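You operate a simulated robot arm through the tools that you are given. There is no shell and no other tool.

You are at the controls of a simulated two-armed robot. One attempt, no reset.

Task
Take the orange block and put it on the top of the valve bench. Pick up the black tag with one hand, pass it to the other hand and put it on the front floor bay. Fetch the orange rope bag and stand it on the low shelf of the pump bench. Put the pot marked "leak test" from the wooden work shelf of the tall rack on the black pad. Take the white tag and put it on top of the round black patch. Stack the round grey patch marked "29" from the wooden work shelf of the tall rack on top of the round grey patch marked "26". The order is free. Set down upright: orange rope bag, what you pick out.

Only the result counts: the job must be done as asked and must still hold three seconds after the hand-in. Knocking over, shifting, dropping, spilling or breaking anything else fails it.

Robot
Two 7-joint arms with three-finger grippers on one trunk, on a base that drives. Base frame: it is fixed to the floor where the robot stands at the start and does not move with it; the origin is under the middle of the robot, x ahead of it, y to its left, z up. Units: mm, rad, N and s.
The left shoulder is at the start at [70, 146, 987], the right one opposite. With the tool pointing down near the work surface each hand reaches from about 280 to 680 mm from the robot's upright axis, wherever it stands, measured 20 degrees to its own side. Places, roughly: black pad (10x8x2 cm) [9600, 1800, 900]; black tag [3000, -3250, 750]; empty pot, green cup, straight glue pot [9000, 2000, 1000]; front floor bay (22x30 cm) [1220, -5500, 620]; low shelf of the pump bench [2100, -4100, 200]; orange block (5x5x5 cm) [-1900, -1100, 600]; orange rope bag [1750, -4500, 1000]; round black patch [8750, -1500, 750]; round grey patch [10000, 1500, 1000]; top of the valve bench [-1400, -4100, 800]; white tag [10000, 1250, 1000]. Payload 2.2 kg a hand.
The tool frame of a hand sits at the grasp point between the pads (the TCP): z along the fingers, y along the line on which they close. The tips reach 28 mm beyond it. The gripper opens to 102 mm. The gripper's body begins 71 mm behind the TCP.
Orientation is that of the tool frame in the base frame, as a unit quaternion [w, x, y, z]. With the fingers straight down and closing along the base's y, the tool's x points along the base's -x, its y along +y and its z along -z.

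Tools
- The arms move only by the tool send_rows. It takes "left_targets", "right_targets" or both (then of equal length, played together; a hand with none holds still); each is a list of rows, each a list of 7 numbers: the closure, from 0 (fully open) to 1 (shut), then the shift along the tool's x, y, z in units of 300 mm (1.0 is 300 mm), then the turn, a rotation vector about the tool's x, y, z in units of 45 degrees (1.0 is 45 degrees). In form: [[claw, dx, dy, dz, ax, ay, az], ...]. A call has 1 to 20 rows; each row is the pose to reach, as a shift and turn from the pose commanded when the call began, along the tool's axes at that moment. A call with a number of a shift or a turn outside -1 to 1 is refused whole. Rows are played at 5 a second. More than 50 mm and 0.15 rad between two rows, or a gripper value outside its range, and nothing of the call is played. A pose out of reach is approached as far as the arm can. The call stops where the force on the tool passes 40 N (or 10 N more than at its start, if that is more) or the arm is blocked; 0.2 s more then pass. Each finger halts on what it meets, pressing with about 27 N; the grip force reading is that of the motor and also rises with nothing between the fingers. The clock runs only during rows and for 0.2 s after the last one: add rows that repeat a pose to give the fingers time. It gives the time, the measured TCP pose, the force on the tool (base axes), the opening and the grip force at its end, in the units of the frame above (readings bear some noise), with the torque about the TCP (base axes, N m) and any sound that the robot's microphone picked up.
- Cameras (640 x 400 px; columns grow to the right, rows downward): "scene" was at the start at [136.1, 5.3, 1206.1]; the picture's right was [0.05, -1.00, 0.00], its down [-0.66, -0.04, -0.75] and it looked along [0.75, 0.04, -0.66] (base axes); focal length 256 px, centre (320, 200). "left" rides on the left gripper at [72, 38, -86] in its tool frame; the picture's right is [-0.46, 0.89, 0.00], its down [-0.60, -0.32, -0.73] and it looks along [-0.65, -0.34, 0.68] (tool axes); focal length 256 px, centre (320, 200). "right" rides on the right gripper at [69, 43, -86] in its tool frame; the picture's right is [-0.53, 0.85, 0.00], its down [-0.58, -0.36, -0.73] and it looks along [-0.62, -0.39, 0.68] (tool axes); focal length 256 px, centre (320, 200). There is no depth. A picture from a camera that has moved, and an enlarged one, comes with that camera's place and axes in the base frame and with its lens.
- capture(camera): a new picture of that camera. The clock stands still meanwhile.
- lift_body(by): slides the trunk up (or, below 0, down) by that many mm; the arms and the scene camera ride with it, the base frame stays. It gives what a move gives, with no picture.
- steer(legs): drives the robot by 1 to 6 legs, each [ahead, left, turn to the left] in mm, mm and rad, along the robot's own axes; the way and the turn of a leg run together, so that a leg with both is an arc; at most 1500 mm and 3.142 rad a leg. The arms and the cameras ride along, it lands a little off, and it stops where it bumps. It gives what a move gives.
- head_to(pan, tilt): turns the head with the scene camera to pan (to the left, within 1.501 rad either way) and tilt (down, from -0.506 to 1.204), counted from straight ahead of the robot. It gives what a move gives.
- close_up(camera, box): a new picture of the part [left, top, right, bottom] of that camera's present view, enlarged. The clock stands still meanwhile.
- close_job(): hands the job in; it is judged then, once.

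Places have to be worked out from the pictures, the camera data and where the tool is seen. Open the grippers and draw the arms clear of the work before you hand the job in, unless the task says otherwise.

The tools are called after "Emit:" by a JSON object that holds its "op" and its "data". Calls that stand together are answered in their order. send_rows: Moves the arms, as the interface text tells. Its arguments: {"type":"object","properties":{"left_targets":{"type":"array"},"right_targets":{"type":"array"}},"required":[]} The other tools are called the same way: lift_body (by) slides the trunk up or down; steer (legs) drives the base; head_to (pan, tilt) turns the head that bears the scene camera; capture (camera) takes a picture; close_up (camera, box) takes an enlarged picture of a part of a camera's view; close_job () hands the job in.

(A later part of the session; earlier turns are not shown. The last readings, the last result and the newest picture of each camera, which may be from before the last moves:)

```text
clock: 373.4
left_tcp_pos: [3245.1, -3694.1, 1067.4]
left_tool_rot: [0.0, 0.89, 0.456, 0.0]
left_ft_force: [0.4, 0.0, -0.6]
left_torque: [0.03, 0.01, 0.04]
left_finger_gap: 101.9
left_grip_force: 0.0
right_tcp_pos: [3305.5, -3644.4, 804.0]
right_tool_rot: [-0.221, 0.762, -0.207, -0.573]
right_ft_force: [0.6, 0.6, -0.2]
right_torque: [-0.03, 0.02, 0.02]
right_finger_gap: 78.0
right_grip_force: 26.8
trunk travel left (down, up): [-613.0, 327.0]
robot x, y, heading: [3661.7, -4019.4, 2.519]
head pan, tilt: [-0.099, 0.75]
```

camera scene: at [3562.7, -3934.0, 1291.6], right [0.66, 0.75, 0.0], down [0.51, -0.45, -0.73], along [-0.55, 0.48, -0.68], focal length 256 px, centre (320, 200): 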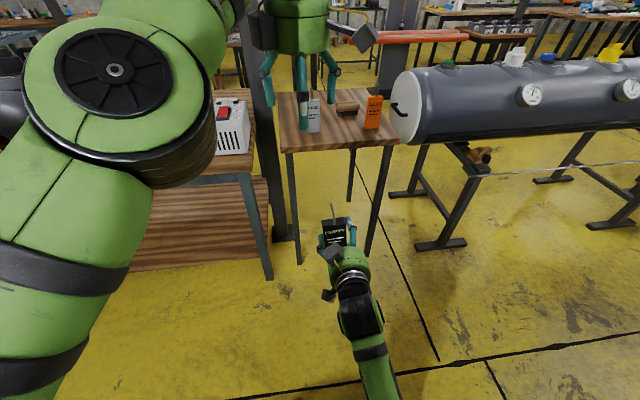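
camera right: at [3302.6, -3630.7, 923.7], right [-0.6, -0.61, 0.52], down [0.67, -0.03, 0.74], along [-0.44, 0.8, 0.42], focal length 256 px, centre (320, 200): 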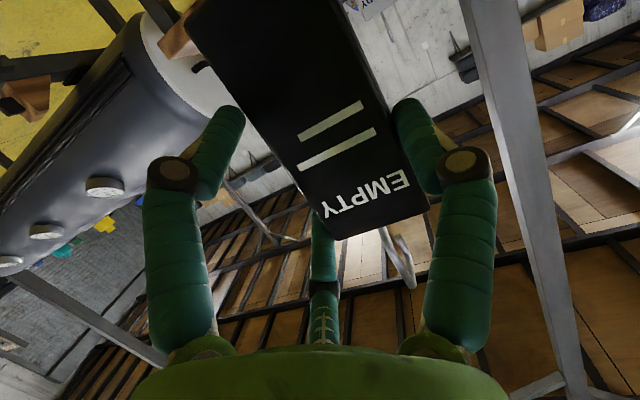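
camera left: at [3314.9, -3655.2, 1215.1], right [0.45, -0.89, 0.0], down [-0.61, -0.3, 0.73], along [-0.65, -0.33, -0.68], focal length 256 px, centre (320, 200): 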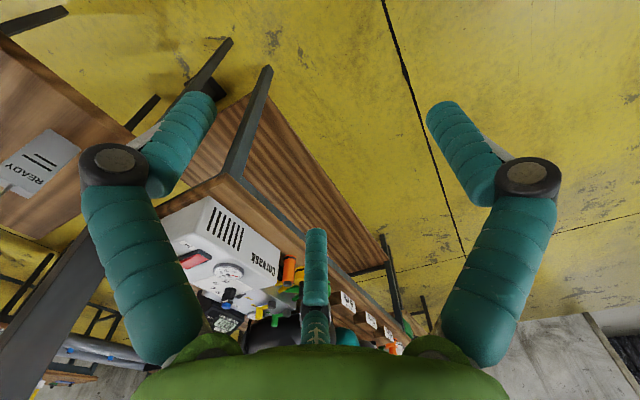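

The reference equals the measured pose. I move the left hand to the approach point above the tag with the matching 5.6° tilt, partly closed.

Emit:
{"op": "send_rows", "data": {"left_targets": [[0, 0.037, -0.01, 0.09, 0, 0.03, 0], [0, 0.073, -0.019, 0.18, 0, 0.06, 0], [0, 0.11, -0.028, 0.27, 0, 0.09, 0], [0, 0.146, -0.037, 0.358, 0, 0.1255, 0], [0, 0.146, -0.037, 0.358, 0, 0.1255, 0]]}}

Emit:
{"op": "capture", "data": {"camera": "left"}}

Emit:
{"op": "close_up", "data": {"camera": "scene", "box": [240, 60, 440, 320]}}

```text
clock: 374.6
left_tcp_pos: [3260.4, -3648.6, 959.4]
left_tool_rot: [-0.023, 0.889, 0.455, 0.043]
left_ft_force: [-0.3, 0.0, -0.8]
left_torque: [0.01, 0.02, -0.01]
left_finger_gap: 102.1
left_grip_force: 0.0
right_tcp_pos: [3306.6, -3645.1, 802.5]
right_tool_rot: [-0.219, 0.764, -0.206, -0.572]
right_ft_force: [-0.1, 0.7, -0.8]
right_torque: [-0.01, 0.0, 0.03]
right_finger_gap: 77.7
right_grip_force: 26.8
trunk travel left (down, up): [-613.0, 327.0]
robot x, y, heading: [3667.9, -4019.6, 2.518]
head pan, tilt: [-0.099, 0.75]
```

```text
taken
camera left: at [3327.8, -3620.2, 1052.9], right [0.45, -0.89, -0.05], down [-0.65, -0.36, 0.67], along [-0.61, -0.27, -0.74], focal length 256 px, centre (320, 200)
```

left: 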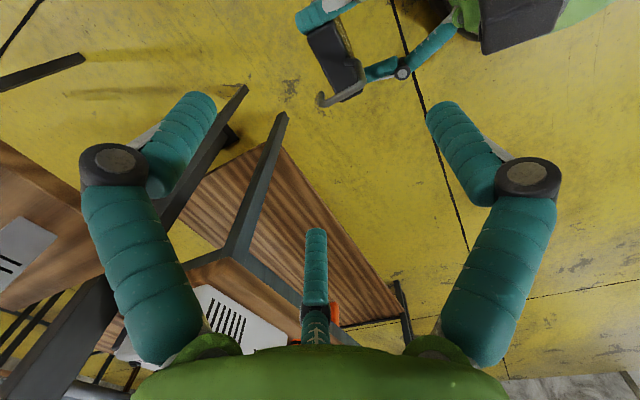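

```text
1.54 times, centred on (340, 190) of scene
camera zoom: at [3563.4, -3934.6, 1291.8], right [0.66, 0.75, 0.0], down [0.51, -0.45, -0.73], along [-0.55, 0.48, -0.68], focal length 394 px, centre (289, 215)
```

zoom: 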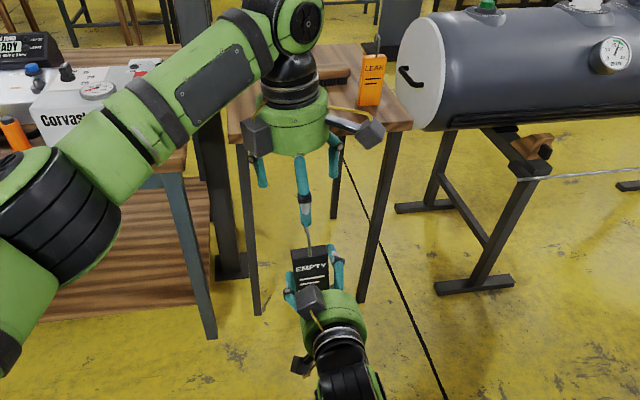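

I zoom the left wrist view to align with the tag's top.

Emit:
{"op": "close_up", "data": {"camera": "left", "box": [280, 0, 440, 120]}}

```text
3.33 times, centred on (360, 60) of left
camera zoom: at [3327.8, -3620.2, 1052.9], right [0.45, -0.89, -0.05], down [-0.65, -0.36, 0.67], along [-0.61, -0.27, -0.74], focal length 853 px, centre (187, 667)
```

zoom: 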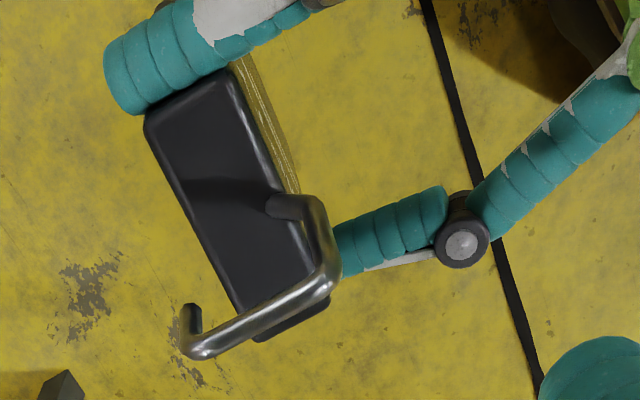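

The tag top is centred at (2.6, 16.8) in the left tool frame. I shift the left hand (−7 mm x, +11 mm y) and descend 113 mm along its axis so the prongs straddle the tag's top.

Emit:
{"op": "send_rows", "data": {"left_targets": [[0, -0.025, 0.036, 0, 0, 0, 0], [0, -0.025, 0.036, 0.08, 0, 0, 0], [0, -0.025, 0.036, 0.16, 0, 0, 0], [0, -0.025, 0.036, 0.22, 0, 0, 0], [0, -0.025, 0.036, 0.28, 0, 0, 0], [0, -0.025, 0.036, 0.28, 0, 0, 0]]}}

Emit:
{"op": "capture", "data": {"camera": "left"}}

Emit:
{"op": "close_up", "data": {"camera": "scene", "box": [260, 120, 420, 320]}}

```text
clock: 376.0
left_tcp_pos: [3267.5, -3656.9, 878.1]
left_tool_rot: [-0.022, 0.89, 0.454, 0.044]
left_ft_force: [0.1, 0.6, -0.1]
left_torque: [0.05, 0.0, -0.01]
left_finger_gap: 101.9
left_grip_force: 0.1
right_tcp_pos: [3307.7, -3647.4, 800.3]
right_tool_rot: [-0.219, 0.764, -0.207, -0.571]
right_ft_force: [0.2, -0.9, -0.5]
right_torque: [0.01, -0.01, -0.02]
right_finger_gap: 77.6
right_grip_force: 27.5
trunk travel left (down, up): [-613.0, 327.0]
robot x, y, heading: [3662.9, -4019.5, 2.518]
head pan, tilt: [-0.099, 0.75]
```

```text
taken
camera left: at [3335.7, -3627.5, 970.7], right [0.45, -0.89, -0.05], down [-0.65, -0.36, 0.67], along [-0.61, -0.27, -0.74], focal length 256 px, centre (320, 200)
```

left: 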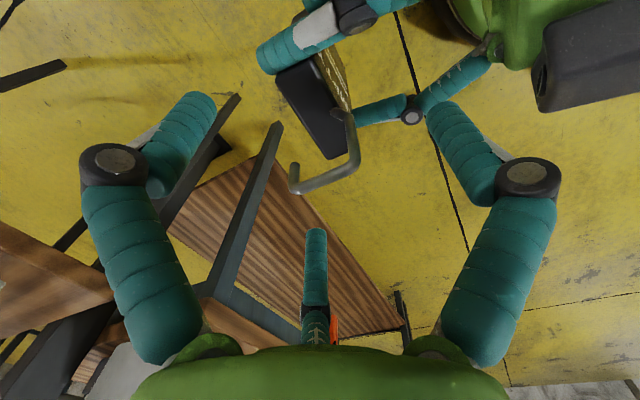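

```text
2.00 times, centred on (340, 220) of scene
camera zoom: at [3563.2, -3934.5, 1291.7], right [0.66, 0.75, 0.0], down [0.51, -0.45, -0.73], along [-0.55, 0.48, -0.68], focal length 512 px, centre (280, 160)
```

zoom: 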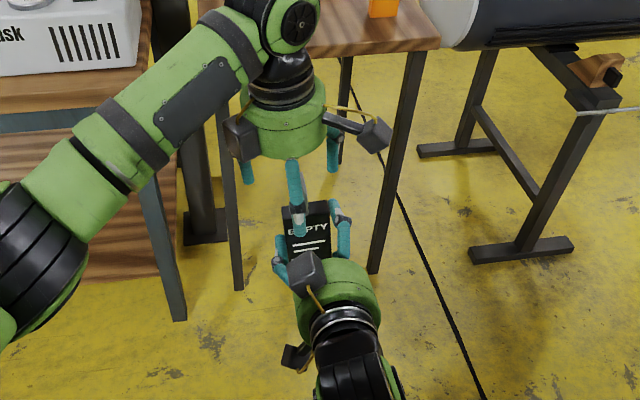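

Aligned. I descend the last 36 mm.

Emit:
{"op": "send_rows", "data": {"left_targets": [[0, 0, 0, 0.04, 0, 0, 0], [0, 0, 0, 0.08, 0, 0, 0], [0, 0, 0, 0.12, 0, 0, 0], [0, 0, 0, 0.12, 0, 0, 0]]}}

Emit:
{"op": "capture", "data": {"camera": "left"}}

Emit:
{"op": "close_up", "data": {"camera": "scene", "box": [260, 120, 420, 320]}}

```text
clock: 377.0
left_tcp_pos: [3271.3, -3653.9, 839.9]
left_tool_rot: [-0.021, 0.889, 0.455, 0.044]
left_ft_force: [-0.4, -0.7, -0.1]
left_torque: [0.01, 0.01, 0.01]
left_finger_gap: 102.2
left_grip_force: 0.1
right_tcp_pos: [3307.1, -3648.6, 800.4]
right_tool_rot: [-0.217, 0.765, -0.205, -0.57]
right_ft_force: [-0.2, -0.4, -0.3]
right_torque: [-0.01, -0.03, 0.0]
right_finger_gap: 77.9
right_grip_force: 27.1
trunk travel left (down, up): [-613.0, 327.0]
robot x, y, heading: [3665.5, -4017.5, 2.514]
head pan, tilt: [-0.099, 0.75]
```

```text
taken
camera left: at [3338.3, -3624.9, 934.7], right [0.45, -0.89, -0.04], down [-0.65, -0.36, 0.67], along [-0.61, -0.27, -0.74], focal length 256 px, centre (320, 200)
```

left: 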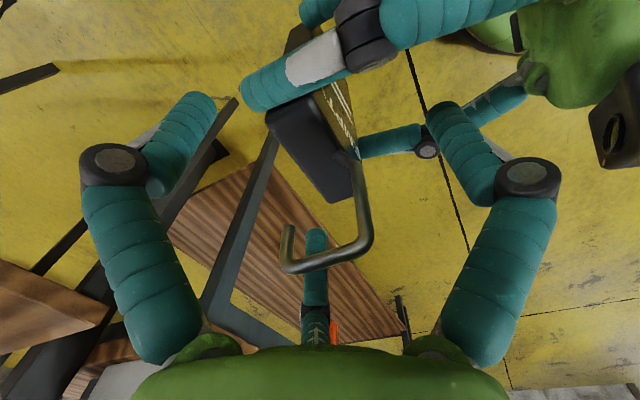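

```text
2.00 times, centred on (340, 220) of scene
camera zoom: at [3563.1, -3934.4, 1291.7], right [0.66, 0.75, 0.0], down [0.51, -0.45, -0.73], along [-0.55, 0.48, -0.68], focal length 512 px, centre (280, 160)
```

zoom: 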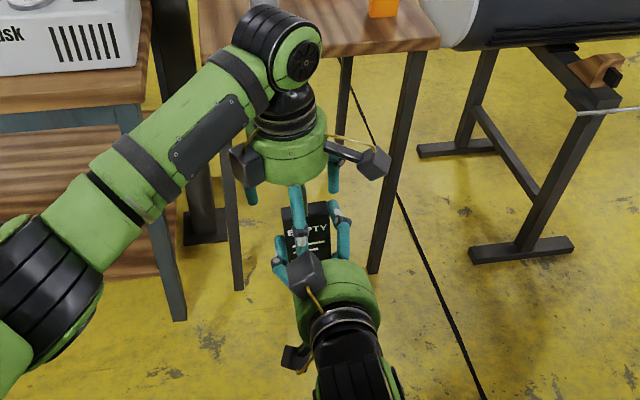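

Good alignment. I close the left gripper gradually on the tag's top.

Emit:
{"op": "send_rows", "data": {"left_targets": [[0.2, 0, 0, 0, 0, 0, 0], [0.4, 0, 0, 0, 0, 0, 0], [0.55, 0, 0, 0, 0, 0, 0], [0.65, 0, 0, 0, 0, 0, 0], [0.75, 0, 0, 0, 0, 0, 0], [0.85, 0, 0, 0, 0, 0, 0], [1, 0, 0, 0, 0, 0, 0], [1, 0, 0, 0, 0, 0, 0]]}}

Emit:
{"op": "capture", "data": {"camera": "left"}}

Emit:
{"op": "close_up", "data": {"camera": "scene", "box": [260, 120, 420, 320]}}

```text
clock: 378.8
left_tcp_pos: [3272.2, -3655.1, 841.6]
left_tool_rot: [-0.021, 0.889, 0.455, 0.044]
left_ft_force: [6.4, -3.5, 0.0]
left_torque: [-0.09, -0.3, 0.48]
left_finger_gap: 32.9
left_grip_force: 27.1
right_tcp_pos: [3306.5, -3647.8, 798.1]
right_tool_rot: [-0.217, 0.766, -0.206, -0.569]
right_ft_force: [-5.9, 3.9, 0.0]
right_torque: [-0.12, 0.02, -0.67]
right_finger_gap: 77.7
right_grip_force: 26.9
trunk travel left (down, up): [-613.0, 327.0]
robot x, y, heading: [3661.2, -4021.7, 2.514]
head pan, tilt: [-0.099, 0.75]
```

```text
taken
camera left: at [3338.7, -3624.9, 934.5], right [0.45, -0.89, -0.04], down [-0.65, -0.36, 0.67], along [-0.61, -0.27, -0.74], focal length 256 px, centre (320, 200)
```

left: 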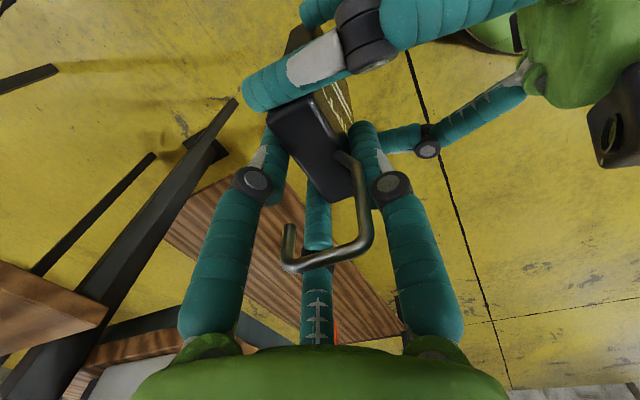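

```text
2.00 times, centred on (340, 220) of scene
camera zoom: at [3563.0, -3934.3, 1291.7], right [0.66, 0.75, 0.0], down [0.51, -0.45, -0.73], along [-0.55, 0.48, -0.68], focal length 512 px, centre (280, 160)
```

zoom: 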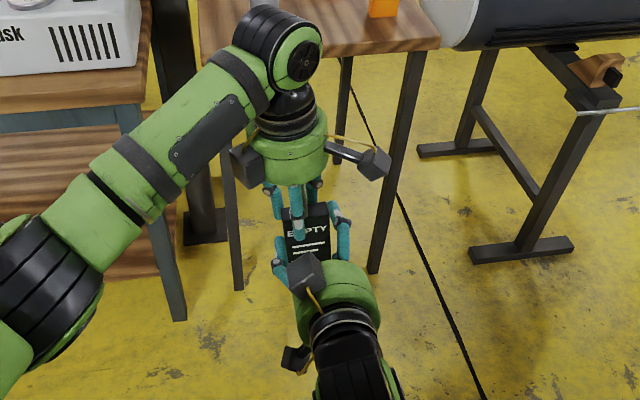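

The left hand grips the tag (gap 32.9, 27 N). Now I open the right gripper.

Emit:
{"op": "send_rows", "data": {"right_targets": [[0.8, 0, 0, 0, 0, 0, 0], [0.6, 0, 0, 0, 0, 0, 0], [0.4, 0, 0, 0, 0, 0, 0], [0.2, 0, 0, 0, 0, 0, 0], [0, 0, 0, 0, 0, 0, 0], [0, 0, 0, 0, 0, 0, 0]]}}

Emit:
{"op": "capture", "data": {"camera": "left"}}

Emit:
{"op": "capture", "data": {"camera": "right"}}

```text
clock: 380.2
left_tcp_pos: [3271.2, -3654.6, 841.6]
left_tool_rot: [-0.022, 0.889, 0.455, 0.043]
left_ft_force: [0.0, 0.1, 0.5]
left_torque: [-0.03, 0.03, 0.01]
left_finger_gap: 32.2
left_grip_force: 27.2
right_tcp_pos: [3307.8, -3647.4, 798.7]
right_tool_rot: [-0.217, 0.766, -0.205, -0.569]
right_ft_force: [0.2, 0.0, 0.6]
right_torque: [0.0, 0.03, 0.04]
right_finger_gap: 101.9
right_grip_force: 0.1
trunk travel left (down, up): [-613.0, 327.0]
robot x, y, heading: [3664.9, -4018.8, 2.519]
head pan, tilt: [-0.099, 0.75]
```

```text
taken
camera left: at [3338.2, -3624.8, 934.8], right [0.45, -0.89, -0.04], down [-0.65, -0.36, 0.67], along [-0.61, -0.27, -0.74], focal length 256 px, centre (320, 200)
```

left: 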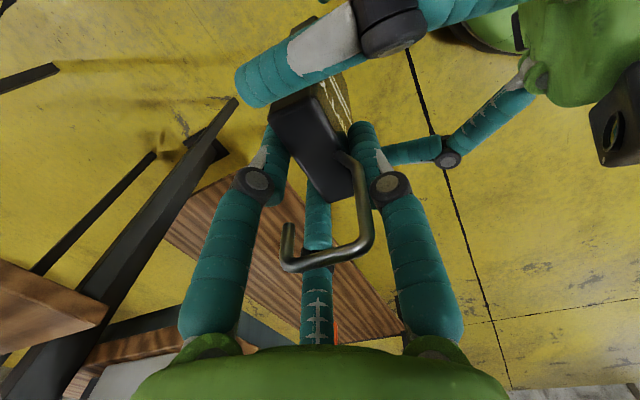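

```text
taken
camera right: at [3367.3, -3737.8, 748.8], right [-0.62, -0.66, 0.43], down [0.62, -0.08, 0.78], along [-0.48, 0.75, 0.46], focal length 256 px, centre (320, 200)
```

right: 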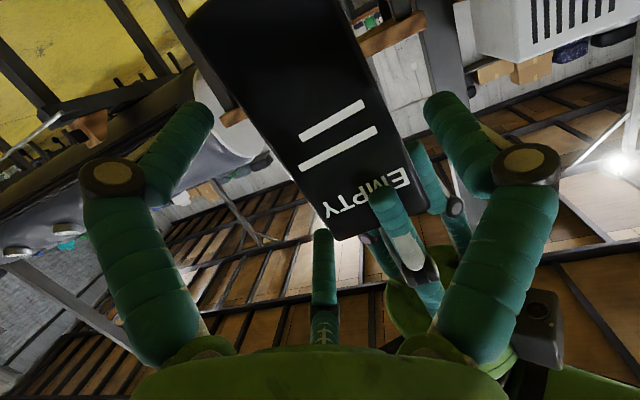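

The left hand holds the tag alone. I slide it up along its axis, out of the open right gripper.

Emit:
{"op": "send_rows", "data": {"left_targets": [[1, 0, 0, -0.06, 0, 0, 0], [1, 0, 0, -0.14, 0, 0, 0], [1, 0, 0, -0.24, 0, 0, 0], [1, 0, 0, -0.36, 0, 0, 0], [1, 0, 0, -0.48, 0, 0, 0], [1, 0, 0, -0.56, 0, 0, 0], [1, 0, 0, -0.56, 0, 0, 0]]}}

Emit:
{"op": "capture", "data": {"camera": "scene"}}

```text
clock: 381.8
left_tcp_pos: [3260.1, -3663.8, 1007.4]
left_tool_rot: [-0.02, 0.889, 0.456, 0.044]
left_ft_force: [-0.4, 0.3, -0.3]
left_torque: [-0.02, 0.0, 0.0]
left_finger_gap: 32.1
left_grip_force: 26.9
right_tcp_pos: [3307.1, -3647.5, 798.3]
right_tool_rot: [-0.217, 0.766, -0.206, -0.568]
right_ft_force: [0.0, 0.4, 0.2]
right_torque: [0.0, 0.02, 0.0]
right_finger_gap: 102.2
right_grip_force: 0.1
trunk travel left (down, up): [-613.0, 327.0]
robot x, y, heading: [3659.5, -4020.2, 2.518]
head pan, tilt: [-0.099, 0.75]
```

```text
taken
camera scene: at [3562.9, -3934.0, 1291.6], right [0.66, 0.75, 0.0], down [0.51, -0.45, -0.73], along [-0.55, 0.48, -0.68], focal length 256 px, centre (320, 200)
```

scene: 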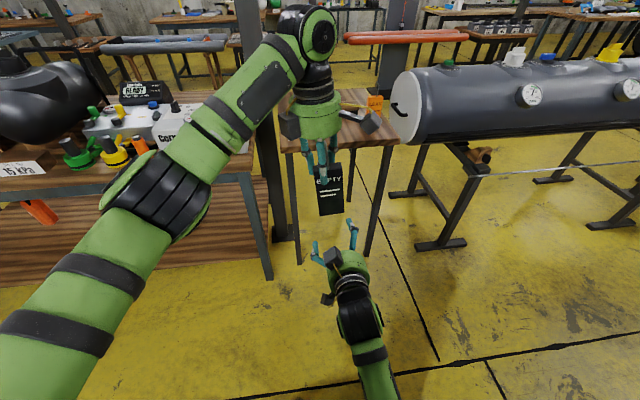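

Hand-over done. I move the right hand out to the right and return it to tool-down.

Emit:
{"op": "send_rows", "data": {"right_targets": [[0, -0.01, -0.09, 0.04, 0, 0, 0], [0, -0.02, -0.18, 0.08, 0, 0, 0], [0, -0.03, -0.27, 0.12, 0, 0, 0], [0, -0.04, -0.36, 0.16, 0, 0, 0], [0, -0.052, -0.433, 0.193, 0, 0, 0], [0, -0.052, -0.433, 0.193, 0, 0, 0]]}}

Emit:
{"op": "send_rows", "data": {"right_targets": [[0, 0, 0, -0.03, 0, 0.17, 0], [0, 0, 0, -0.06, 0, 0.34, 0], [0, 0, 0, -0.09, 0, 0.5, 0], [0, 0, 0, -0.12, 0, 0.67, 0], [0, 0, 0, -0.15, 0, 0.84, 0], [0, 0, 0, -0.2, 0, 1, 0], [0, 0, 0, -0.2, 0, 1, 0]]}}

Emit:
{"op": "send_rows", "data": {"right_targets": [[0, 0, 0, -0.05, 0, 0.16, 0], [0, 0, 0, -0.1, 0, 0.32, 0], [0, 0, 0, -0.15, 0, 0.48, 0], [0, 0, 0, -0.2, 0, 0.667, 0], [0, 0, 0, -0.2, 0, 0.667, 0]]}}

```text
clock: 383.2
left_tcp_pos: [3260.0, -3664.8, 1008.0]
left_tool_rot: [-0.021, 0.889, 0.455, 0.044]
left_ft_force: [-0.2, -1.4, -1.2]
left_torque: [-0.01, -0.01, 0.02]
left_finger_gap: 32.3
left_grip_force: 27.4
right_tcp_pos: [3321.9, -3522.2, 811.0]
right_tool_rot: [-0.184, 0.755, -0.243, -0.58]
right_ft_force: [0.6, -0.5, -0.3]
right_torque: [0.01, -0.02, -0.03]
right_finger_gap: 101.7
right_grip_force: 0.1
trunk travel left (down, up): [-613.0, 327.0]
robot x, y, heading: [3664.6, -4020.2, 2.516]
head pan, tilt: [-0.099, 0.75]
```

```text
clock: 384.8
left_tcp_pos: [3259.3, -3663.4, 1007.5]
left_tool_rot: [-0.021, 0.889, 0.455, 0.044]
left_ft_force: [0.6, 0.7, -0.4]
left_torque: [0.01, 0.02, 0.01]
left_finger_gap: 32.3
left_grip_force: 26.7
right_tcp_pos: [3366.6, -3557.5, 825.7]
right_tool_rot: [-0.078, 0.92, -0.297, -0.246]
right_ft_force: [0.1, -0.1, -0.5]
right_torque: [-0.01, -0.02, 0.01]
right_finger_gap: 101.9
right_grip_force: 0.1
trunk travel left (down, up): [-613.0, 327.0]
robot x, y, heading: [3664.4, -4022.7, 2.516]
head pan, tilt: [-0.099, 0.75]
```

```text
clock: 386.0
left_tcp_pos: [3259.3, -3663.9, 1007.1]
left_tool_rot: [-0.022, 0.889, 0.455, 0.045]
left_ft_force: [-0.3, -0.8, -1.0]
left_torque: [0.0, 0.03, 0.0]
left_finger_gap: 32.3
left_grip_force: 27.1
right_tcp_pos: [3392.6, -3573.4, 877.6]
right_tool_rot: [0.001, 0.952, -0.307, 0.0]
right_ft_force: [0.0, -0.4, -0.3]
right_torque: [-0.02, 0.04, -0.01]
right_finger_gap: 102.1
right_grip_force: 0.0
trunk travel left (down, up): [-613.0, 327.0]
robot x, y, heading: [3661.9, -4022.0, 2.518]
head pan, tilt: [-0.099, 0.75]
```

Both hands are tool-down now. I straighten the left hand (tag vertical) and bring it back to its own side for driving.

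Emit:
{"op": "send_rows", "data": {"left_targets": [[1, -0.1, 0.06, 0, 0, -0.03, 0], [1, -0.2, 0.12, 0, 0, -0.06, 0], [1, -0.3, 0.18, 0, 0, -0.09, 0], [1, -0.4, 0.24, 0, 0, -0.11, 0], [1, -0.5, 0.3, 0, 0, -0.1255, 0], [1, -0.587, 0.353, 0, 0, -0.1255, 0], [1, -0.587, 0.353, 0, 0, -0.1255, 0]], "right_targets": [[0, 0, 0, -0.06, 0, 0, 0], [0, 0, 0, -0.12, 0, 0, 0], [0, 0, 0, -0.18, 0, 0, 0], [0, 0, 0, -0.24, 0, 0, 0], [0, 0, 0, -0.3, 0, 0, 0], [0, 0, 0, -0.36, 0, 0, 0], [0, 0, 0, -0.36, 0, 0, 0]]}}

Emit:
{"op": "lift_body", "data": {"by": 200}}

Emit:
{"op": "head_to", "data": {"pan": 0.9, "tilt": 0.5}}

Emit:
{"op": "capture", "data": {"camera": "scene"}}

Emit:
{"op": "capture", "data": {"camera": "left"}}

```text
clock: 387.6
left_tcp_pos: [3245.7, -3865.6, 992.9]
left_tool_rot: [0.002, 0.89, 0.455, 0.0]
left_ft_force: [-0.8, 0.3, -0.2]
left_torque: [-0.03, 0.05, 0.02]
left_finger_gap: 32.2
left_grip_force: 27.0
right_tcp_pos: [3391.8, -3573.7, 986.8]
right_tool_rot: [0.002, 0.952, -0.307, 0.0]
right_ft_force: [-0.1, 0.0, -0.9]
right_torque: [-0.04, -0.01, 0.0]
right_finger_gap: 102.0
right_grip_force: 0.1
trunk travel left (down, up): [-613.0, 327.0]
robot x, y, heading: [3664.1, -4021.7, 2.519]
head pan, tilt: [-0.099, 0.75]
```

```text
clock: 389.8
left_tcp_pos: [3244.3, -3866.2, 1192.8]
left_tool_rot: [0.001, 0.89, 0.456, 0.0]
left_ft_force: [-0.8, -0.1, -1.2]
left_torque: [0.01, 0.03, 0.01]
left_finger_gap: 32.1
left_grip_force: 26.9
right_tcp_pos: [3392.3, -3574.5, 1189.7]
right_tool_rot: [0.001, 0.952, -0.306, 0.0]
right_ft_force: [0.6, 0.9, 0.3]
right_torque: [-0.02, 0.0, -0.03]
right_finger_gap: 102.0
right_grip_force: 0.1
trunk travel left (down, up): [-813.0, 127.0]
robot x, y, heading: [3664.9, -4020.6, 2.514]
head pan, tilt: [-0.099, 0.75]
```

```text
clock: 391.1
left_tcp_pos: [3244.2, -3866.6, 1193.5]
left_tool_rot: [0.002, 0.89, 0.456, 0.0]
left_ft_force: [0.9, 0.8, -0.5]
left_torque: [-0.01, 0.07, 0.01]
left_finger_gap: 32.1
left_grip_force: 27.0
right_tcp_pos: [3392.4, -3572.5, 1187.7]
right_tool_rot: [0.002, 0.952, -0.307, -0.001]
right_ft_force: [-0.6, -0.8, 0.2]
right_torque: [-0.01, 0.0, -0.01]
right_finger_gap: 101.9
right_grip_force: 0.1
trunk travel left (down, up): [-813.0, 127.0]
robot x, y, heading: [3660.7, -4021.6, 2.516]
head pan, tilt: [0.901, 0.499]
```

```text
taken
camera scene: at [3537.5, -4013.9, 1513.6], right [-0.27, 0.96, 0.0], down [0.46, 0.13, -0.88], along [-0.84, -0.24, -0.48], focal length 256 px, centre (320, 200)
```

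scene: 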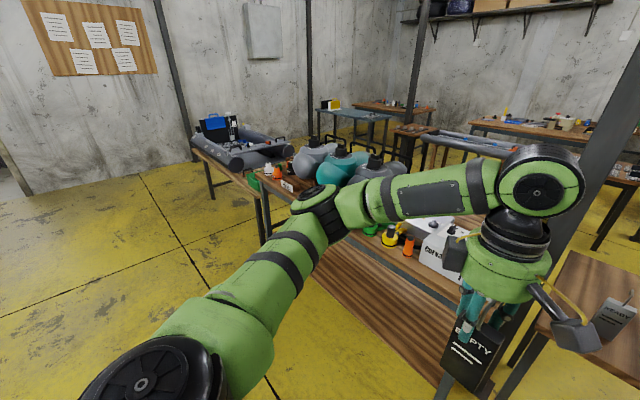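

```text
taken
camera left: at [3317.1, -3829.7, 1279.5], right [0.45, -0.89, 0.0], down [-0.61, -0.3, 0.73], along [-0.65, -0.33, -0.68], focal length 256 px, centre (320, 200)
```

left: 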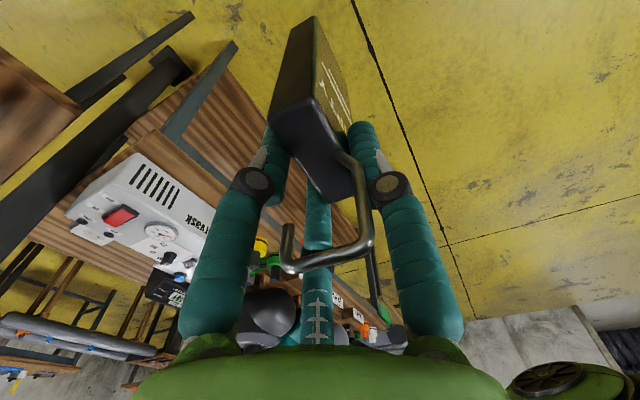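

I strafe left along the far aisle toward raft B with the tag.

Emit:
{"op": "steer", "data": {"legs": [[50, 1230, 0], [100, 1230, 0]]}}

Emit:
{"op": "head_to", "data": {"pan": 0.0, "tilt": 0.7}}

Emit:
{"op": "capture", "data": {"camera": "scene"}}

```text
clock: 403.0
left_tcp_pos: [1680.5, -5749.0, 1193.9]
left_tool_rot: [0.0, 0.886, 0.464, -0.001]
left_ft_force: [0.3, 0.1, -0.3]
left_torque: [0.01, 0.01, 0.01]
left_finger_gap: 32.3
left_grip_force: 26.5
right_tcp_pos: [1821.0, -5454.8, 1188.7]
right_tool_rot: [0.001, 0.955, -0.298, -0.001]
right_ft_force: [0.5, 0.8, -0.3]
right_torque: [0.0, -0.01, -0.02]
right_finger_gap: 101.9
right_grip_force: 0.0
trunk travel left (down, up): [-813.0, 127.0]
robot x, y, heading: [2100.1, -5895.0, 2.537]
head pan, tilt: [0.901, 0.499]
```

```text
clock: 404.2
left_tcp_pos: [1679.5, -5748.0, 1193.8]
left_tool_rot: [0.001, 0.886, 0.464, 0.0]
left_ft_force: [0.3, -1.4, -0.6]
left_torque: [0.02, 0.03, -0.02]
left_finger_gap: 32.0
left_grip_force: 26.9
right_tcp_pos: [1821.5, -5454.7, 1187.7]
right_tool_rot: [0.001, 0.955, -0.297, 0.0]
right_ft_force: [-0.8, 0.9, -0.7]
right_torque: [0.02, -0.03, -0.02]
right_finger_gap: 102.1
right_grip_force: 0.0
trunk travel left (down, up): [-813.0, 127.0]
robot x, y, heading: [2098.6, -5896.3, 2.535]
head pan, tilt: [0.0, 0.7]
```

```text
taken
camera scene: at [1992.3, -5816.4, 1496.0], right [0.57, 0.82, 0.0], down [0.53, -0.37, -0.77], along [-0.63, 0.44, -0.64], focal length 256 px, centre (320, 200)
```

scene: 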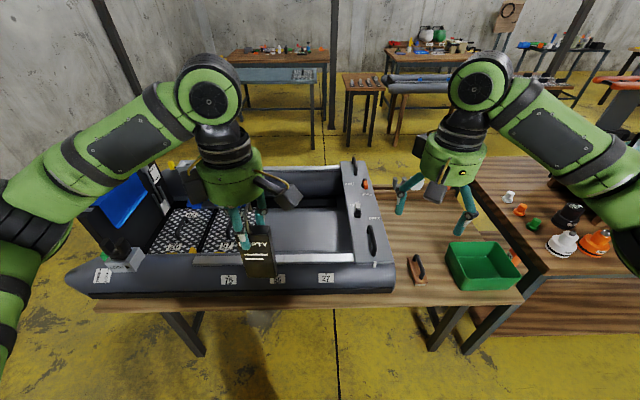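

The raft is in front of me; the expected point projects into the smooth grey front floor area. I zoom in.

Emit:
{"op": "close_up", "data": {"camera": "scene", "box": [140, 150, 400, 300]}}

Emit:
{"op": "capture", "data": {"camera": "left"}}

```text
2.46 times, centred on (270, 225) of scene
camera zoom: at [1992.3, -5816.4, 1496.0], right [0.57, 0.82, 0.0], down [0.53, -0.37, -0.77], along [-0.63, 0.44, -0.64], focal length 630 px, centre (443, 138)
```

zoom: 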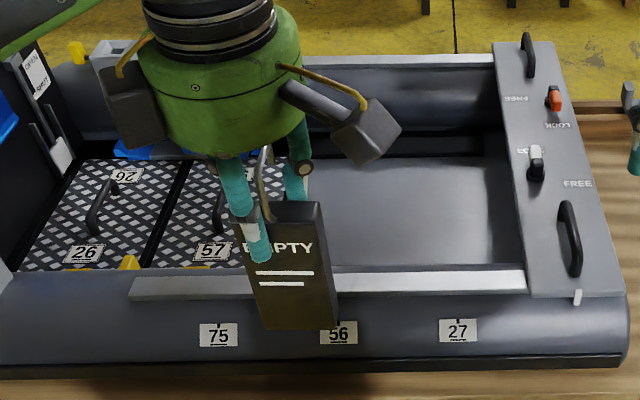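

```text
taken
camera left: at [1751.3, -5710.8, 1279.6], right [0.46, -0.89, 0.0], down [-0.61, -0.31, 0.73], along [-0.65, -0.34, -0.68], focal length 256 px, centre (320, 200)
```

left: 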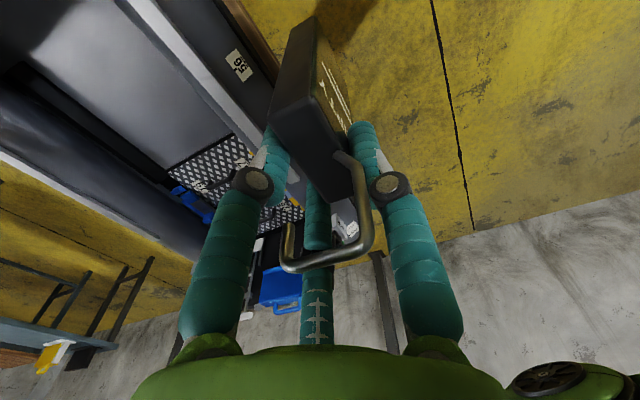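

I move the left hand aside to see the bay boundaries clearly.

Emit:
{"op": "send_rows", "data": {"left_targets": [[1, -0.12, 0.05, 0, 0, 0, 0], [1, -0.25, 0.1, 0, 0, 0, 0], [1, -0.37, 0.15, 0, 0, 0, 0], [1, -0.5, 0.2, 0, 0, 0, 0], [1, -0.5, 0.2, 0, 0, 0, 0]]}}

Emit:
{"op": "close_up", "data": {"camera": "scene", "box": [140, 150, 400, 300]}}

```text
clock: 405.4
left_tcp_pos: [1644.0, -5907.1, 1193.2]
left_tool_rot: [0.0, 0.886, 0.463, 0.0]
left_ft_force: [0.2, 0.0, -1.1]
left_torque: [-0.01, 0.01, 0.01]
left_finger_gap: 32.3
left_grip_force: 27.0
right_tcp_pos: [1822.1, -5453.2, 1189.1]
right_tool_rot: [0.001, 0.955, -0.297, -0.001]
right_ft_force: [0.0, 0.7, 0.0]
right_torque: [-0.02, 0.0, -0.01]
right_finger_gap: 101.9
right_grip_force: 0.2
trunk travel left (down, up): [-813.0, 127.0]
robot x, y, heading: [2098.9, -5891.3, 2.533]
head pan, tilt: [0.0, 0.7]
```

```text
2.46 times, centred on (270, 225) of scene
camera zoom: at [1992.1, -5815.6, 1495.9], right [0.57, 0.82, 0.0], down [0.53, -0.37, -0.76], along [-0.63, 0.44, -0.64], focal length 630 px, centre (443, 138)
```

zoom: 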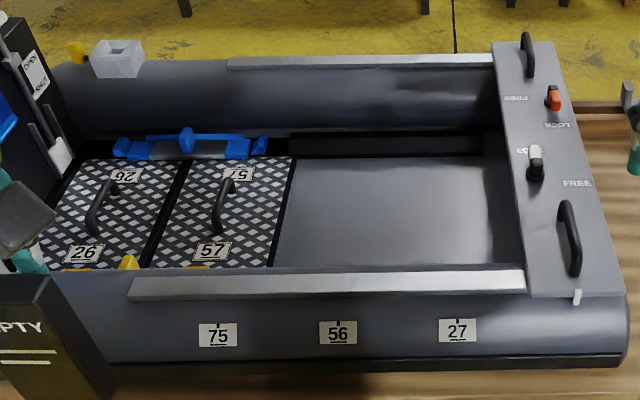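

The front floor bay is the empty smooth recess next to plate 57. Target ≈(1234,-5478). I drive 358 mm ahead (base fits under the table) and extend the left hand over the bay at height.

Emit:
{"op": "steer", "data": {"legs": [[358, 36, 0]]}}

Emit:
{"op": "send_rows", "data": {"left_targets": [[1, 0.07, -0.11, 0, 0, 0, 0], [1, 0.15, -0.22, 0, 0, 0, 0], [1, 0.22, -0.33, 0, 0, 0, 0], [1, 0.3, -0.44, 0, 0, 0, 0], [1, 0.37, -0.55, 0, 0, 0, 0], [1, 0.45, -0.66, 0, 0, 0, 0], [1, 0.51, -0.753, 0, 0, 0, 0], [1, 0.51, -0.753, 0, 0, 0, 0]]}}

Emit:
{"op": "head_to", "data": {"pan": 0.15, "tilt": 1.0}}

Emit:
{"op": "capture", "data": {"camera": "scene"}}

Emit:
{"op": "capture", "data": {"camera": "left"}}

```text
clock: 407.8
left_tcp_pos: [1329.8, -5736.1, 1194.7]
left_tool_rot: [0.0, 0.885, 0.466, 0.0]
left_ft_force: [0.3, -0.4, -1.3]
left_torque: [0.01, 0.03, 0.01]
left_finger_gap: 32.1
left_grip_force: 27.1
right_tcp_pos: [1506.5, -5281.2, 1189.4]
right_tool_rot: [0.001, 0.955, -0.296, -0.001]
right_ft_force: [0.5, -1.2, 0.5]
right_torque: [0.02, -0.01, 0.0]
right_finger_gap: 101.8
right_grip_force: 0.1
trunk travel left (down, up): [-813.0, 127.0]
robot x, y, heading: [1781.9, -5722.2, 2.539]
head pan, tilt: [0.0, 0.7]
```

```text
clock: 409.6
left_tcp_pos: [1228.3, -5483.2, 1194.1]
left_tool_rot: [0.0, 0.886, 0.464, 0.0]
left_ft_force: [0.0, -0.8, -0.1]
left_torque: [0.02, 0.0, 0.0]
left_finger_gap: 32.2
left_grip_force: 27.3
right_tcp_pos: [1505.6, -5281.0, 1188.4]
right_tool_rot: [0.0, 0.955, -0.296, 0.0]
right_ft_force: [-0.3, -0.5, -0.3]
right_torque: [-0.01, 0.0, 0.0]
right_finger_gap: 102.2
right_grip_force: 0.0
trunk travel left (down, up): [-813.0, 127.0]
robot x, y, heading: [1787.6, -5714.8, 2.54]
head pan, tilt: [0.0, 0.7]
```

```text
clock: 410.4
left_tcp_pos: [1227.6, -5482.4, 1193.6]
left_tool_rot: [0.001, 0.886, 0.464, 0.001]
left_ft_force: [-0.7, -0.2, 0.0]
left_torque: [0.02, 0.0, 0.0]
left_finger_gap: 32.0
left_grip_force: 27.2
right_tcp_pos: [1505.2, -5281.6, 1188.0]
right_tool_rot: [0.001, 0.955, -0.296, 0.0]
right_ft_force: [-0.3, 0.6, -0.9]
right_torque: [-0.01, 0.01, 0.0]
right_finger_gap: 102.1
right_grip_force: 0.0
trunk travel left (down, up): [-813.0, 127.0]
robot x, y, heading: [1787.3, -5718.1, 2.538]
head pan, tilt: [0.15, 1.0]
```

```text
taken
camera scene: at [1684.4, -5660.1, 1472.6], right [0.44, 0.9, 0.0], down [0.76, -0.37, -0.54], along [-0.49, 0.24, -0.84], focal length 256 px, centre (320, 200)
```

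scene: 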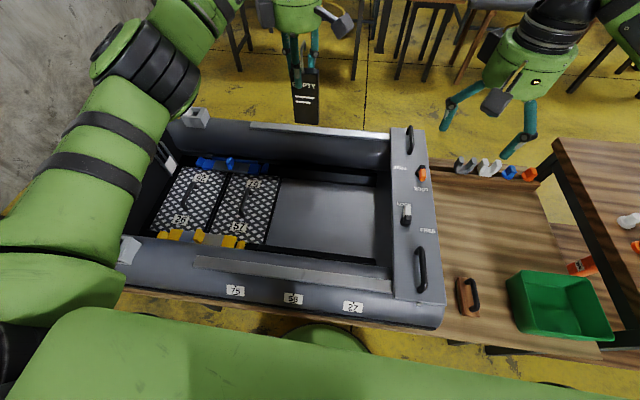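

```text
taken
camera left: at [1299.0, -5444.4, 1279.9], right [0.47, -0.88, 0.0], down [-0.6, -0.32, 0.73], along [-0.65, -0.34, -0.68], focal length 256 px, centre (320, 200)
```

left: 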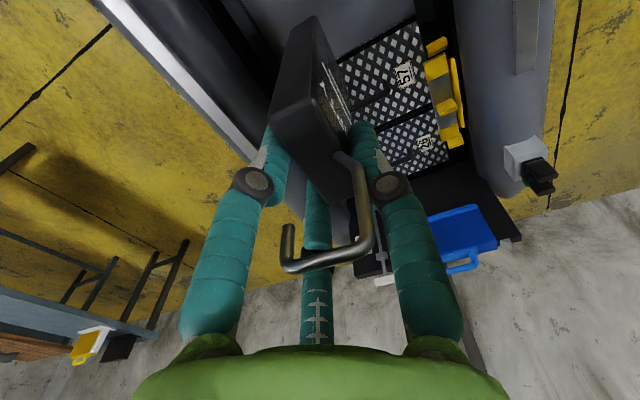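

The left hand with the tag is over the bay centre. I raise the right hand out of the way and lower the trunk 380 mm.

Emit:
{"op": "send_rows", "data": {"right_targets": [[0, 0.05, -0.05, -0.1, 0, 0, 0], [0, 0.1, -0.1, -0.2, 0, 0, 0], [0, 0.15, -0.1, -0.3, 0, 0, 0], [0, 0.2, -0.1, -0.4, 0, 0, 0], [0, 0.2, -0.1, -0.45, 0, 0, 0], [0, 0.2, -0.1, -0.45, 0, 0, 0]]}}

Emit:
{"op": "lift_body", "data": {"by": -360}}

Emit:
{"op": "capture", "data": {"camera": "scene"}}

Emit:
{"op": "capture", "data": {"camera": "left"}}

```text
clock: 411.8
left_tcp_pos: [1226.8, -5481.7, 1192.8]
left_tool_rot: [0.002, 0.885, 0.466, 0.0]
left_ft_force: [0.2, -0.2, -0.6]
left_torque: [-0.03, -0.02, -0.01]
left_finger_gap: 31.9
left_grip_force: 27.1
right_tcp_pos: [1569.7, -5288.7, 1324.3]
right_tool_rot: [0.002, 0.955, -0.295, 0.0]
right_ft_force: [0.0, -0.3, 0.2]
right_torque: [0.0, -0.02, -0.03]
right_finger_gap: 102.1
right_grip_force: 0.2
trunk travel left (down, up): [-813.0, 127.0]
robot x, y, heading: [1787.6, -5719.8, 2.535]
head pan, tilt: [0.15, 1.0]
```

```text
clock: 415.2
left_tcp_pos: [1227.8, -5482.1, 834.4]
left_tool_rot: [0.001, 0.884, 0.467, 0.0]
left_ft_force: [0.3, 0.6, -0.4]
left_torque: [-0.01, 0.0, -0.01]
left_finger_gap: 32.1
left_grip_force: 26.8
right_tcp_pos: [1570.2, -5288.7, 964.3]
right_tool_rot: [0.001, 0.955, -0.296, -0.001]
right_ft_force: [-0.1, -0.1, -0.4]
right_torque: [0.02, 0.01, 0.01]
right_finger_gap: 102.3
right_grip_force: 0.0
trunk travel left (down, up): [-453.0, 487.0]
robot x, y, heading: [1790.2, -5718.5, 2.535]
head pan, tilt: [0.15, 1.0]
```

```text
taken
camera scene: at [1684.6, -5660.0, 1112.6], right [0.44, 0.9, 0.0], down [0.76, -0.37, -0.54], along [-0.49, 0.24, -0.84], focal length 256 px, centre (320, 200)
```

scene: 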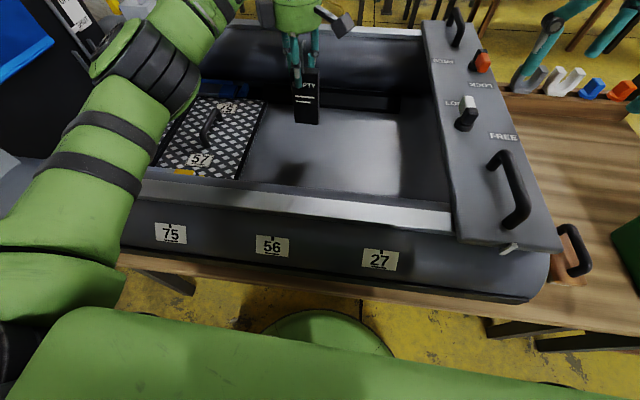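

```text
taken
camera left: at [1299.2, -5444.3, 920.0], right [0.47, -0.88, 0.0], down [-0.6, -0.32, 0.73], along [-0.65, -0.34, -0.68], focal length 256 px, centre (320, 200)
```

left: 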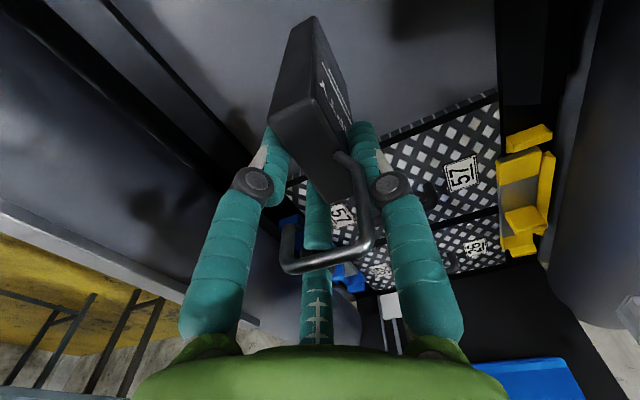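

Plate 57's top is at z≈643, so the bay floor is about 615–643. I lower 45 mm more and zoom.

Emit:
{"op": "lift_body", "data": {"by": -45}}

Emit:
{"op": "close_up", "data": {"camera": "scene", "box": [220, 0, 420, 180]}}

Emit:
{"op": "capture", "data": {"camera": "left"}}

```text
clock: 416.1
left_tcp_pos: [1226.4, -5482.6, 788.1]
left_tool_rot: [0.0, 0.885, 0.465, 0.0]
left_ft_force: [0.7, 0.4, -0.5]
left_torque: [0.02, 0.02, 0.04]
left_finger_gap: 32.6
left_grip_force: 26.3
right_tcp_pos: [1569.8, -5289.5, 918.8]
right_tool_rot: [0.001, 0.955, -0.296, 0.0]
right_ft_force: [0.0, 0.0, 0.5]
right_torque: [0.0, -0.01, -0.03]
right_finger_gap: 102.0
right_grip_force: 0.1
trunk travel left (down, up): [-408.0, 532.0]
robot x, y, heading: [1783.3, -5721.6, 2.536]
head pan, tilt: [0.15, 1.0]
```

```text
2.22 times, centred on (320, 90) of scene
camera zoom: at [1684.8, -5660.2, 1067.6], right [0.44, 0.9, 0.0], down [0.76, -0.37, -0.54], along [-0.49, 0.24, -0.84], focal length 569 px, centre (320, 444)
```

zoom: 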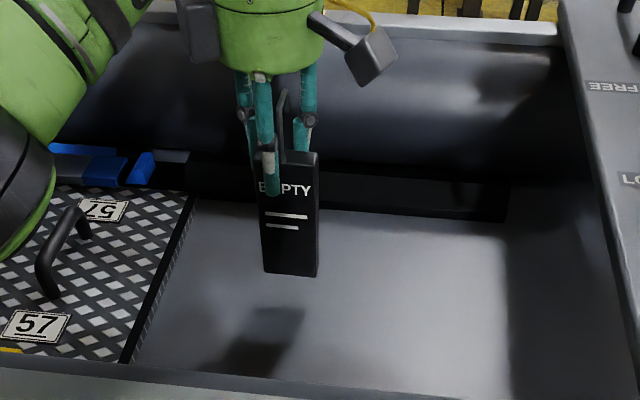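

```text
taken
camera left: at [1299.3, -5444.4, 875.1], right [0.47, -0.88, 0.0], down [-0.6, -0.32, 0.73], along [-0.65, -0.34, -0.68], focal length 256 px, centre (320, 200)
```

left: 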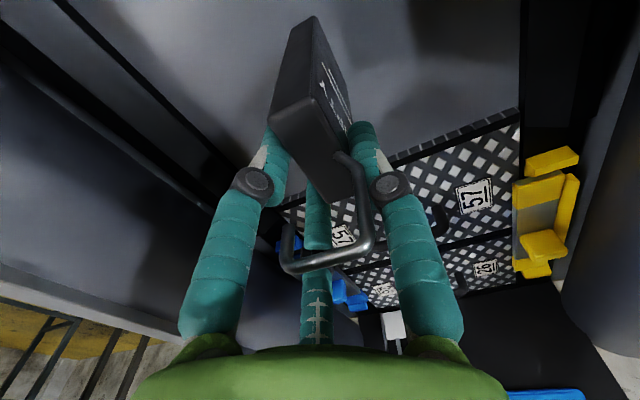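

Still ~25–45 mm to go. I lower in steps, watching the force.

Emit:
{"op": "lift_body", "data": {"by": -18}}

Emit:
{"op": "lift_body", "data": {"by": -8}}

Emit:
{"op": "lift_body", "data": {"by": -6}}

```text
clock: 416.8
left_tcp_pos: [1228.4, -5482.4, 770.8]
left_tool_rot: [0.001, 0.885, 0.465, 0.001]
left_ft_force: [1.0, 0.2, -0.4]
left_torque: [-0.01, 0.02, 0.01]
left_finger_gap: 31.9
left_grip_force: 27.2
right_tcp_pos: [1570.7, -5289.3, 901.0]
right_tool_rot: [0.0, 0.955, -0.296, 0.0]
right_ft_force: [0.9, -0.4, 0.6]
right_torque: [-0.04, 0.04, 0.03]
right_finger_gap: 102.0
right_grip_force: 0.0
trunk travel left (down, up): [-390.0, 550.0]
robot x, y, heading: [1786.7, -5716.2, 2.534]
head pan, tilt: [0.15, 1.0]
```

```text
clock: 417.3
left_tcp_pos: [1226.6, -5482.8, 763.7]
left_tool_rot: [0.001, 0.885, 0.465, 0.001]
left_ft_force: [-0.3, -1.1, -1.9]
left_torque: [-0.01, 0.0, 0.0]
left_finger_gap: 32.4
left_grip_force: 26.9
right_tcp_pos: [1570.7, -5289.3, 893.1]
right_tool_rot: [0.001, 0.955, -0.295, 0.0]
right_ft_force: [0.2, 0.0, -0.3]
right_torque: [0.01, 0.02, -0.06]
right_finger_gap: 102.1
right_grip_force: 0.0
trunk travel left (down, up): [-382.0, 558.0]
robot x, y, heading: [1786.2, -5719.2, 2.537]
head pan, tilt: [0.15, 1.0]
```

```text
clock: 417.9
left_tcp_pos: [1227.4, -5482.6, 756.7]
left_tool_rot: [0.001, 0.885, 0.465, 0.001]
left_ft_force: [-0.1, 0.8, -0.7]
left_torque: [0.0, 0.04, -0.01]
left_finger_gap: 31.7
left_grip_force: 26.8
right_tcp_pos: [1569.6, -5289.0, 887.3]
right_tool_rot: [0.001, 0.955, -0.296, 0.0]
right_ft_force: [-0.1, 1.0, -0.2]
right_torque: [0.0, 0.02, -0.02]
right_finger_gap: 101.9
right_grip_force: 0.1
trunk travel left (down, up): [-376.0, 564.0]
robot x, y, heading: [1789.2, -5717.9, 2.538]
head pan, tilt: [0.15, 1.0]
```

Emit:
{"op": "lift_body", "data": {"by": -5}}

Emit:
{"op": "lift_body", "data": {"by": -5}}

Emit:
{"op": "lift_body", "data": {"by": -4}}

Emit:
{"op": "close_up", "data": {"camera": "scene", "box": [220, 0, 420, 180]}}

```text
clock: 418.4
left_tcp_pos: [1228.2, -5482.8, 754.1]
left_tool_rot: [-0.002, 0.885, 0.465, -0.001]
left_ft_force: [-2.0, -0.2, 11.8]
left_torque: [-0.15, 0.0, -0.02]
left_finger_gap: 32.2
left_grip_force: 26.4
right_tcp_pos: [1570.4, -5290.5, 883.4]
right_tool_rot: [0.002, 0.955, -0.295, -0.002]
right_ft_force: [0.1, -0.2, 0.5]
right_torque: [0.02, -0.02, -0.02]
right_finger_gap: 102.2
right_grip_force: 0.0
trunk travel left (down, up): [-371.0, 569.0]
robot x, y, heading: [1789.2, -5717.9, 2.536]
head pan, tilt: [0.15, 1.0]
```

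```text
clock: 419.0
left_tcp_pos: [1228.6, -5484.0, 754.3]
left_tool_rot: [-0.005, 0.885, 0.466, -0.003]
left_ft_force: [-5.5, -0.3, 35.4]
left_torque: [-0.21, 0.08, -0.03]
left_finger_gap: 32.2
left_grip_force: 26.7
right_tcp_pos: [1573.5, -5291.0, 879.7]
right_tool_rot: [0.001, 0.955, -0.296, -0.003]
right_ft_force: [0.2, -0.3, -0.6]
right_torque: [-0.01, 0.02, 0.0]
right_finger_gap: 101.8
right_grip_force: 0.1
trunk travel left (down, up): [-366.0, 574.0]
robot x, y, heading: [1785.7, -5719.6, 2.536]
head pan, tilt: [0.15, 1.0]
```

```text
clock: 419.5
left_tcp_pos: [1228.6, -5483.3, 746.9]
left_tool_rot: [-0.003, 0.885, 0.466, -0.002]
left_ft_force: [-2.3, -0.1, 26.9]
left_torque: [-0.04, -0.07, -0.11]
left_finger_gap: 32.3
left_grip_force: 27.4
right_tcp_pos: [1572.8, -5291.3, 875.2]
right_tool_rot: [0.002, 0.955, -0.295, -0.002]
right_ft_force: [0.3, -0.2, 0.1]
right_torque: [-0.01, -0.05, -0.01]
right_finger_gap: 101.8
right_grip_force: 0.1
trunk travel left (down, up): [-362.0, 578.0]
robot x, y, heading: [1785.1, -5717.6, 2.538]
head pan, tilt: [0.15, 1.0]
```

```text
2.22 times, centred on (320, 90) of scene
camera zoom: at [1687.6, -5661.4, 1021.9], right [0.44, 0.9, 0.0], down [0.75, -0.37, -0.54], along [-0.49, 0.24, -0.84], focal length 569 px, centre (320, 444)
```

zoom: 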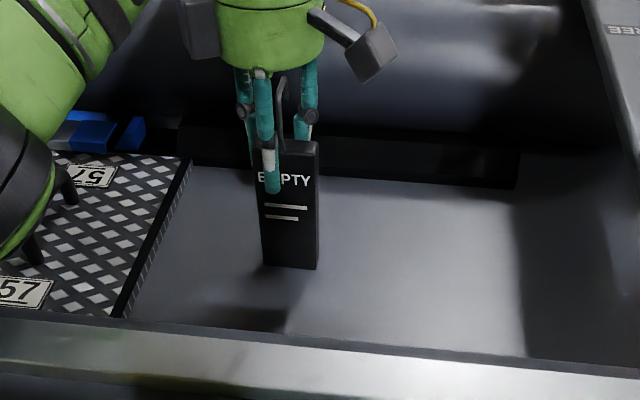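

The tag stands on the bay floor (contact at ~754, floor ≈630). I relieve the press by raising 5 mm and open the left gripper.

Emit:
{"op": "lift_body", "data": {"by": 5}}

Emit:
{"op": "send_rows", "data": {"left_targets": [[0.9, 0, 0, 0, 0, 0, 0], [0.8, 0, 0, 0, 0, 0, 0], [0.7, 0, 0, 0, 0, 0, 0], [0.6, 0, 0, 0, 0, 0, 0], [0.45, 0, 0, 0, 0, 0, 0], [0.3, 0, 0, 0, 0, 0, 0], [0.3, 0, 0, 0, 0, 0, 0]]}}

Emit:
{"op": "capture", "data": {"camera": "left"}}

Emit:
{"op": "close_up", "data": {"camera": "scene", "box": [220, 0, 420, 180]}}

```text
clock: 420.0
left_tcp_pos: [1228.5, -5481.6, 747.0]
left_tool_rot: [0.002, 0.885, 0.465, 0.0]
left_ft_force: [1.9, 2.2, 8.6]
left_torque: [0.09, -0.19, -0.05]
left_finger_gap: 32.2
left_grip_force: 27.5
right_tcp_pos: [1572.5, -5290.2, 878.8]
right_tool_rot: [0.001, 0.955, -0.296, -0.002]
right_ft_force: [0.9, 0.4, 0.7]
right_torque: [0.02, 0.05, 0.02]
right_finger_gap: 101.7
right_grip_force: 0.2
trunk travel left (down, up): [-367.0, 573.0]
robot x, y, heading: [1786.5, -5716.2, 2.534]
head pan, tilt: [0.15, 1.0]
```

```text
clock: 421.6
left_tcp_pos: [1227.6, -5483.1, 748.4]
left_tool_rot: [0.002, 0.885, 0.465, 0.001]
left_ft_force: [0.1, 0.3, -0.5]
left_torque: [-0.01, 0.01, 0.0]
left_finger_gap: 71.4
left_grip_force: 0.1
right_tcp_pos: [1570.1, -5290.5, 877.6]
right_tool_rot: [0.001, 0.955, -0.296, -0.001]
right_ft_force: [-0.2, 0.4, 0.3]
right_torque: [0.03, -0.02, -0.02]
right_finger_gap: 101.8
right_grip_force: 0.0
trunk travel left (down, up): [-367.0, 573.0]
robot x, y, heading: [1789.8, -5720.0, 2.534]
head pan, tilt: [0.15, 1.0]
```

```text
taken
camera left: at [1299.2, -5444.3, 834.0], right [0.47, -0.88, 0.0], down [-0.6, -0.32, 0.73], along [-0.65, -0.34, -0.68], focal length 256 px, centre (320, 200)
```

left: 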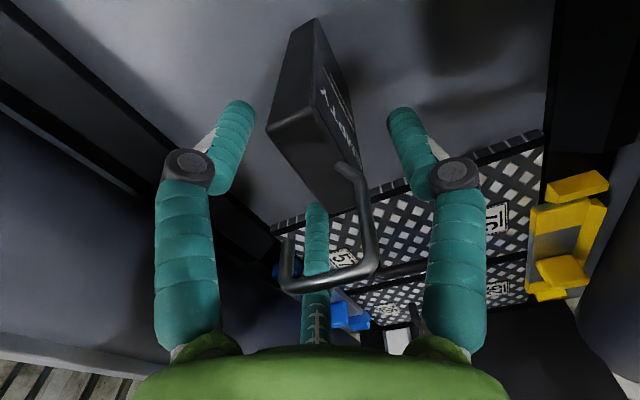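

```text
2.22 times, centred on (320, 90) of scene
camera zoom: at [1684.7, -5660.0, 1026.6], right [0.44, 0.9, 0.0], down [0.76, -0.37, -0.54], along [-0.49, 0.24, -0.84], focal length 569 px, centre (320, 444)
```

zoom: 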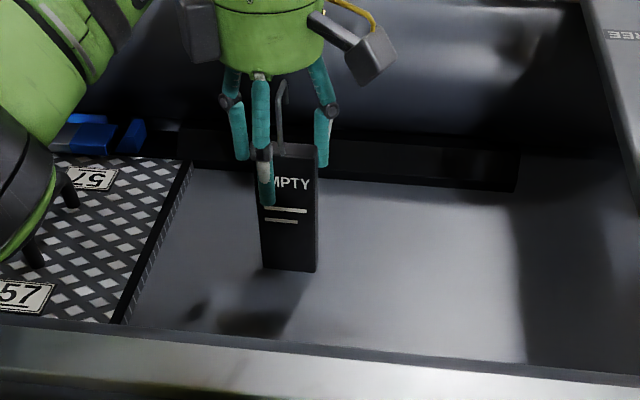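

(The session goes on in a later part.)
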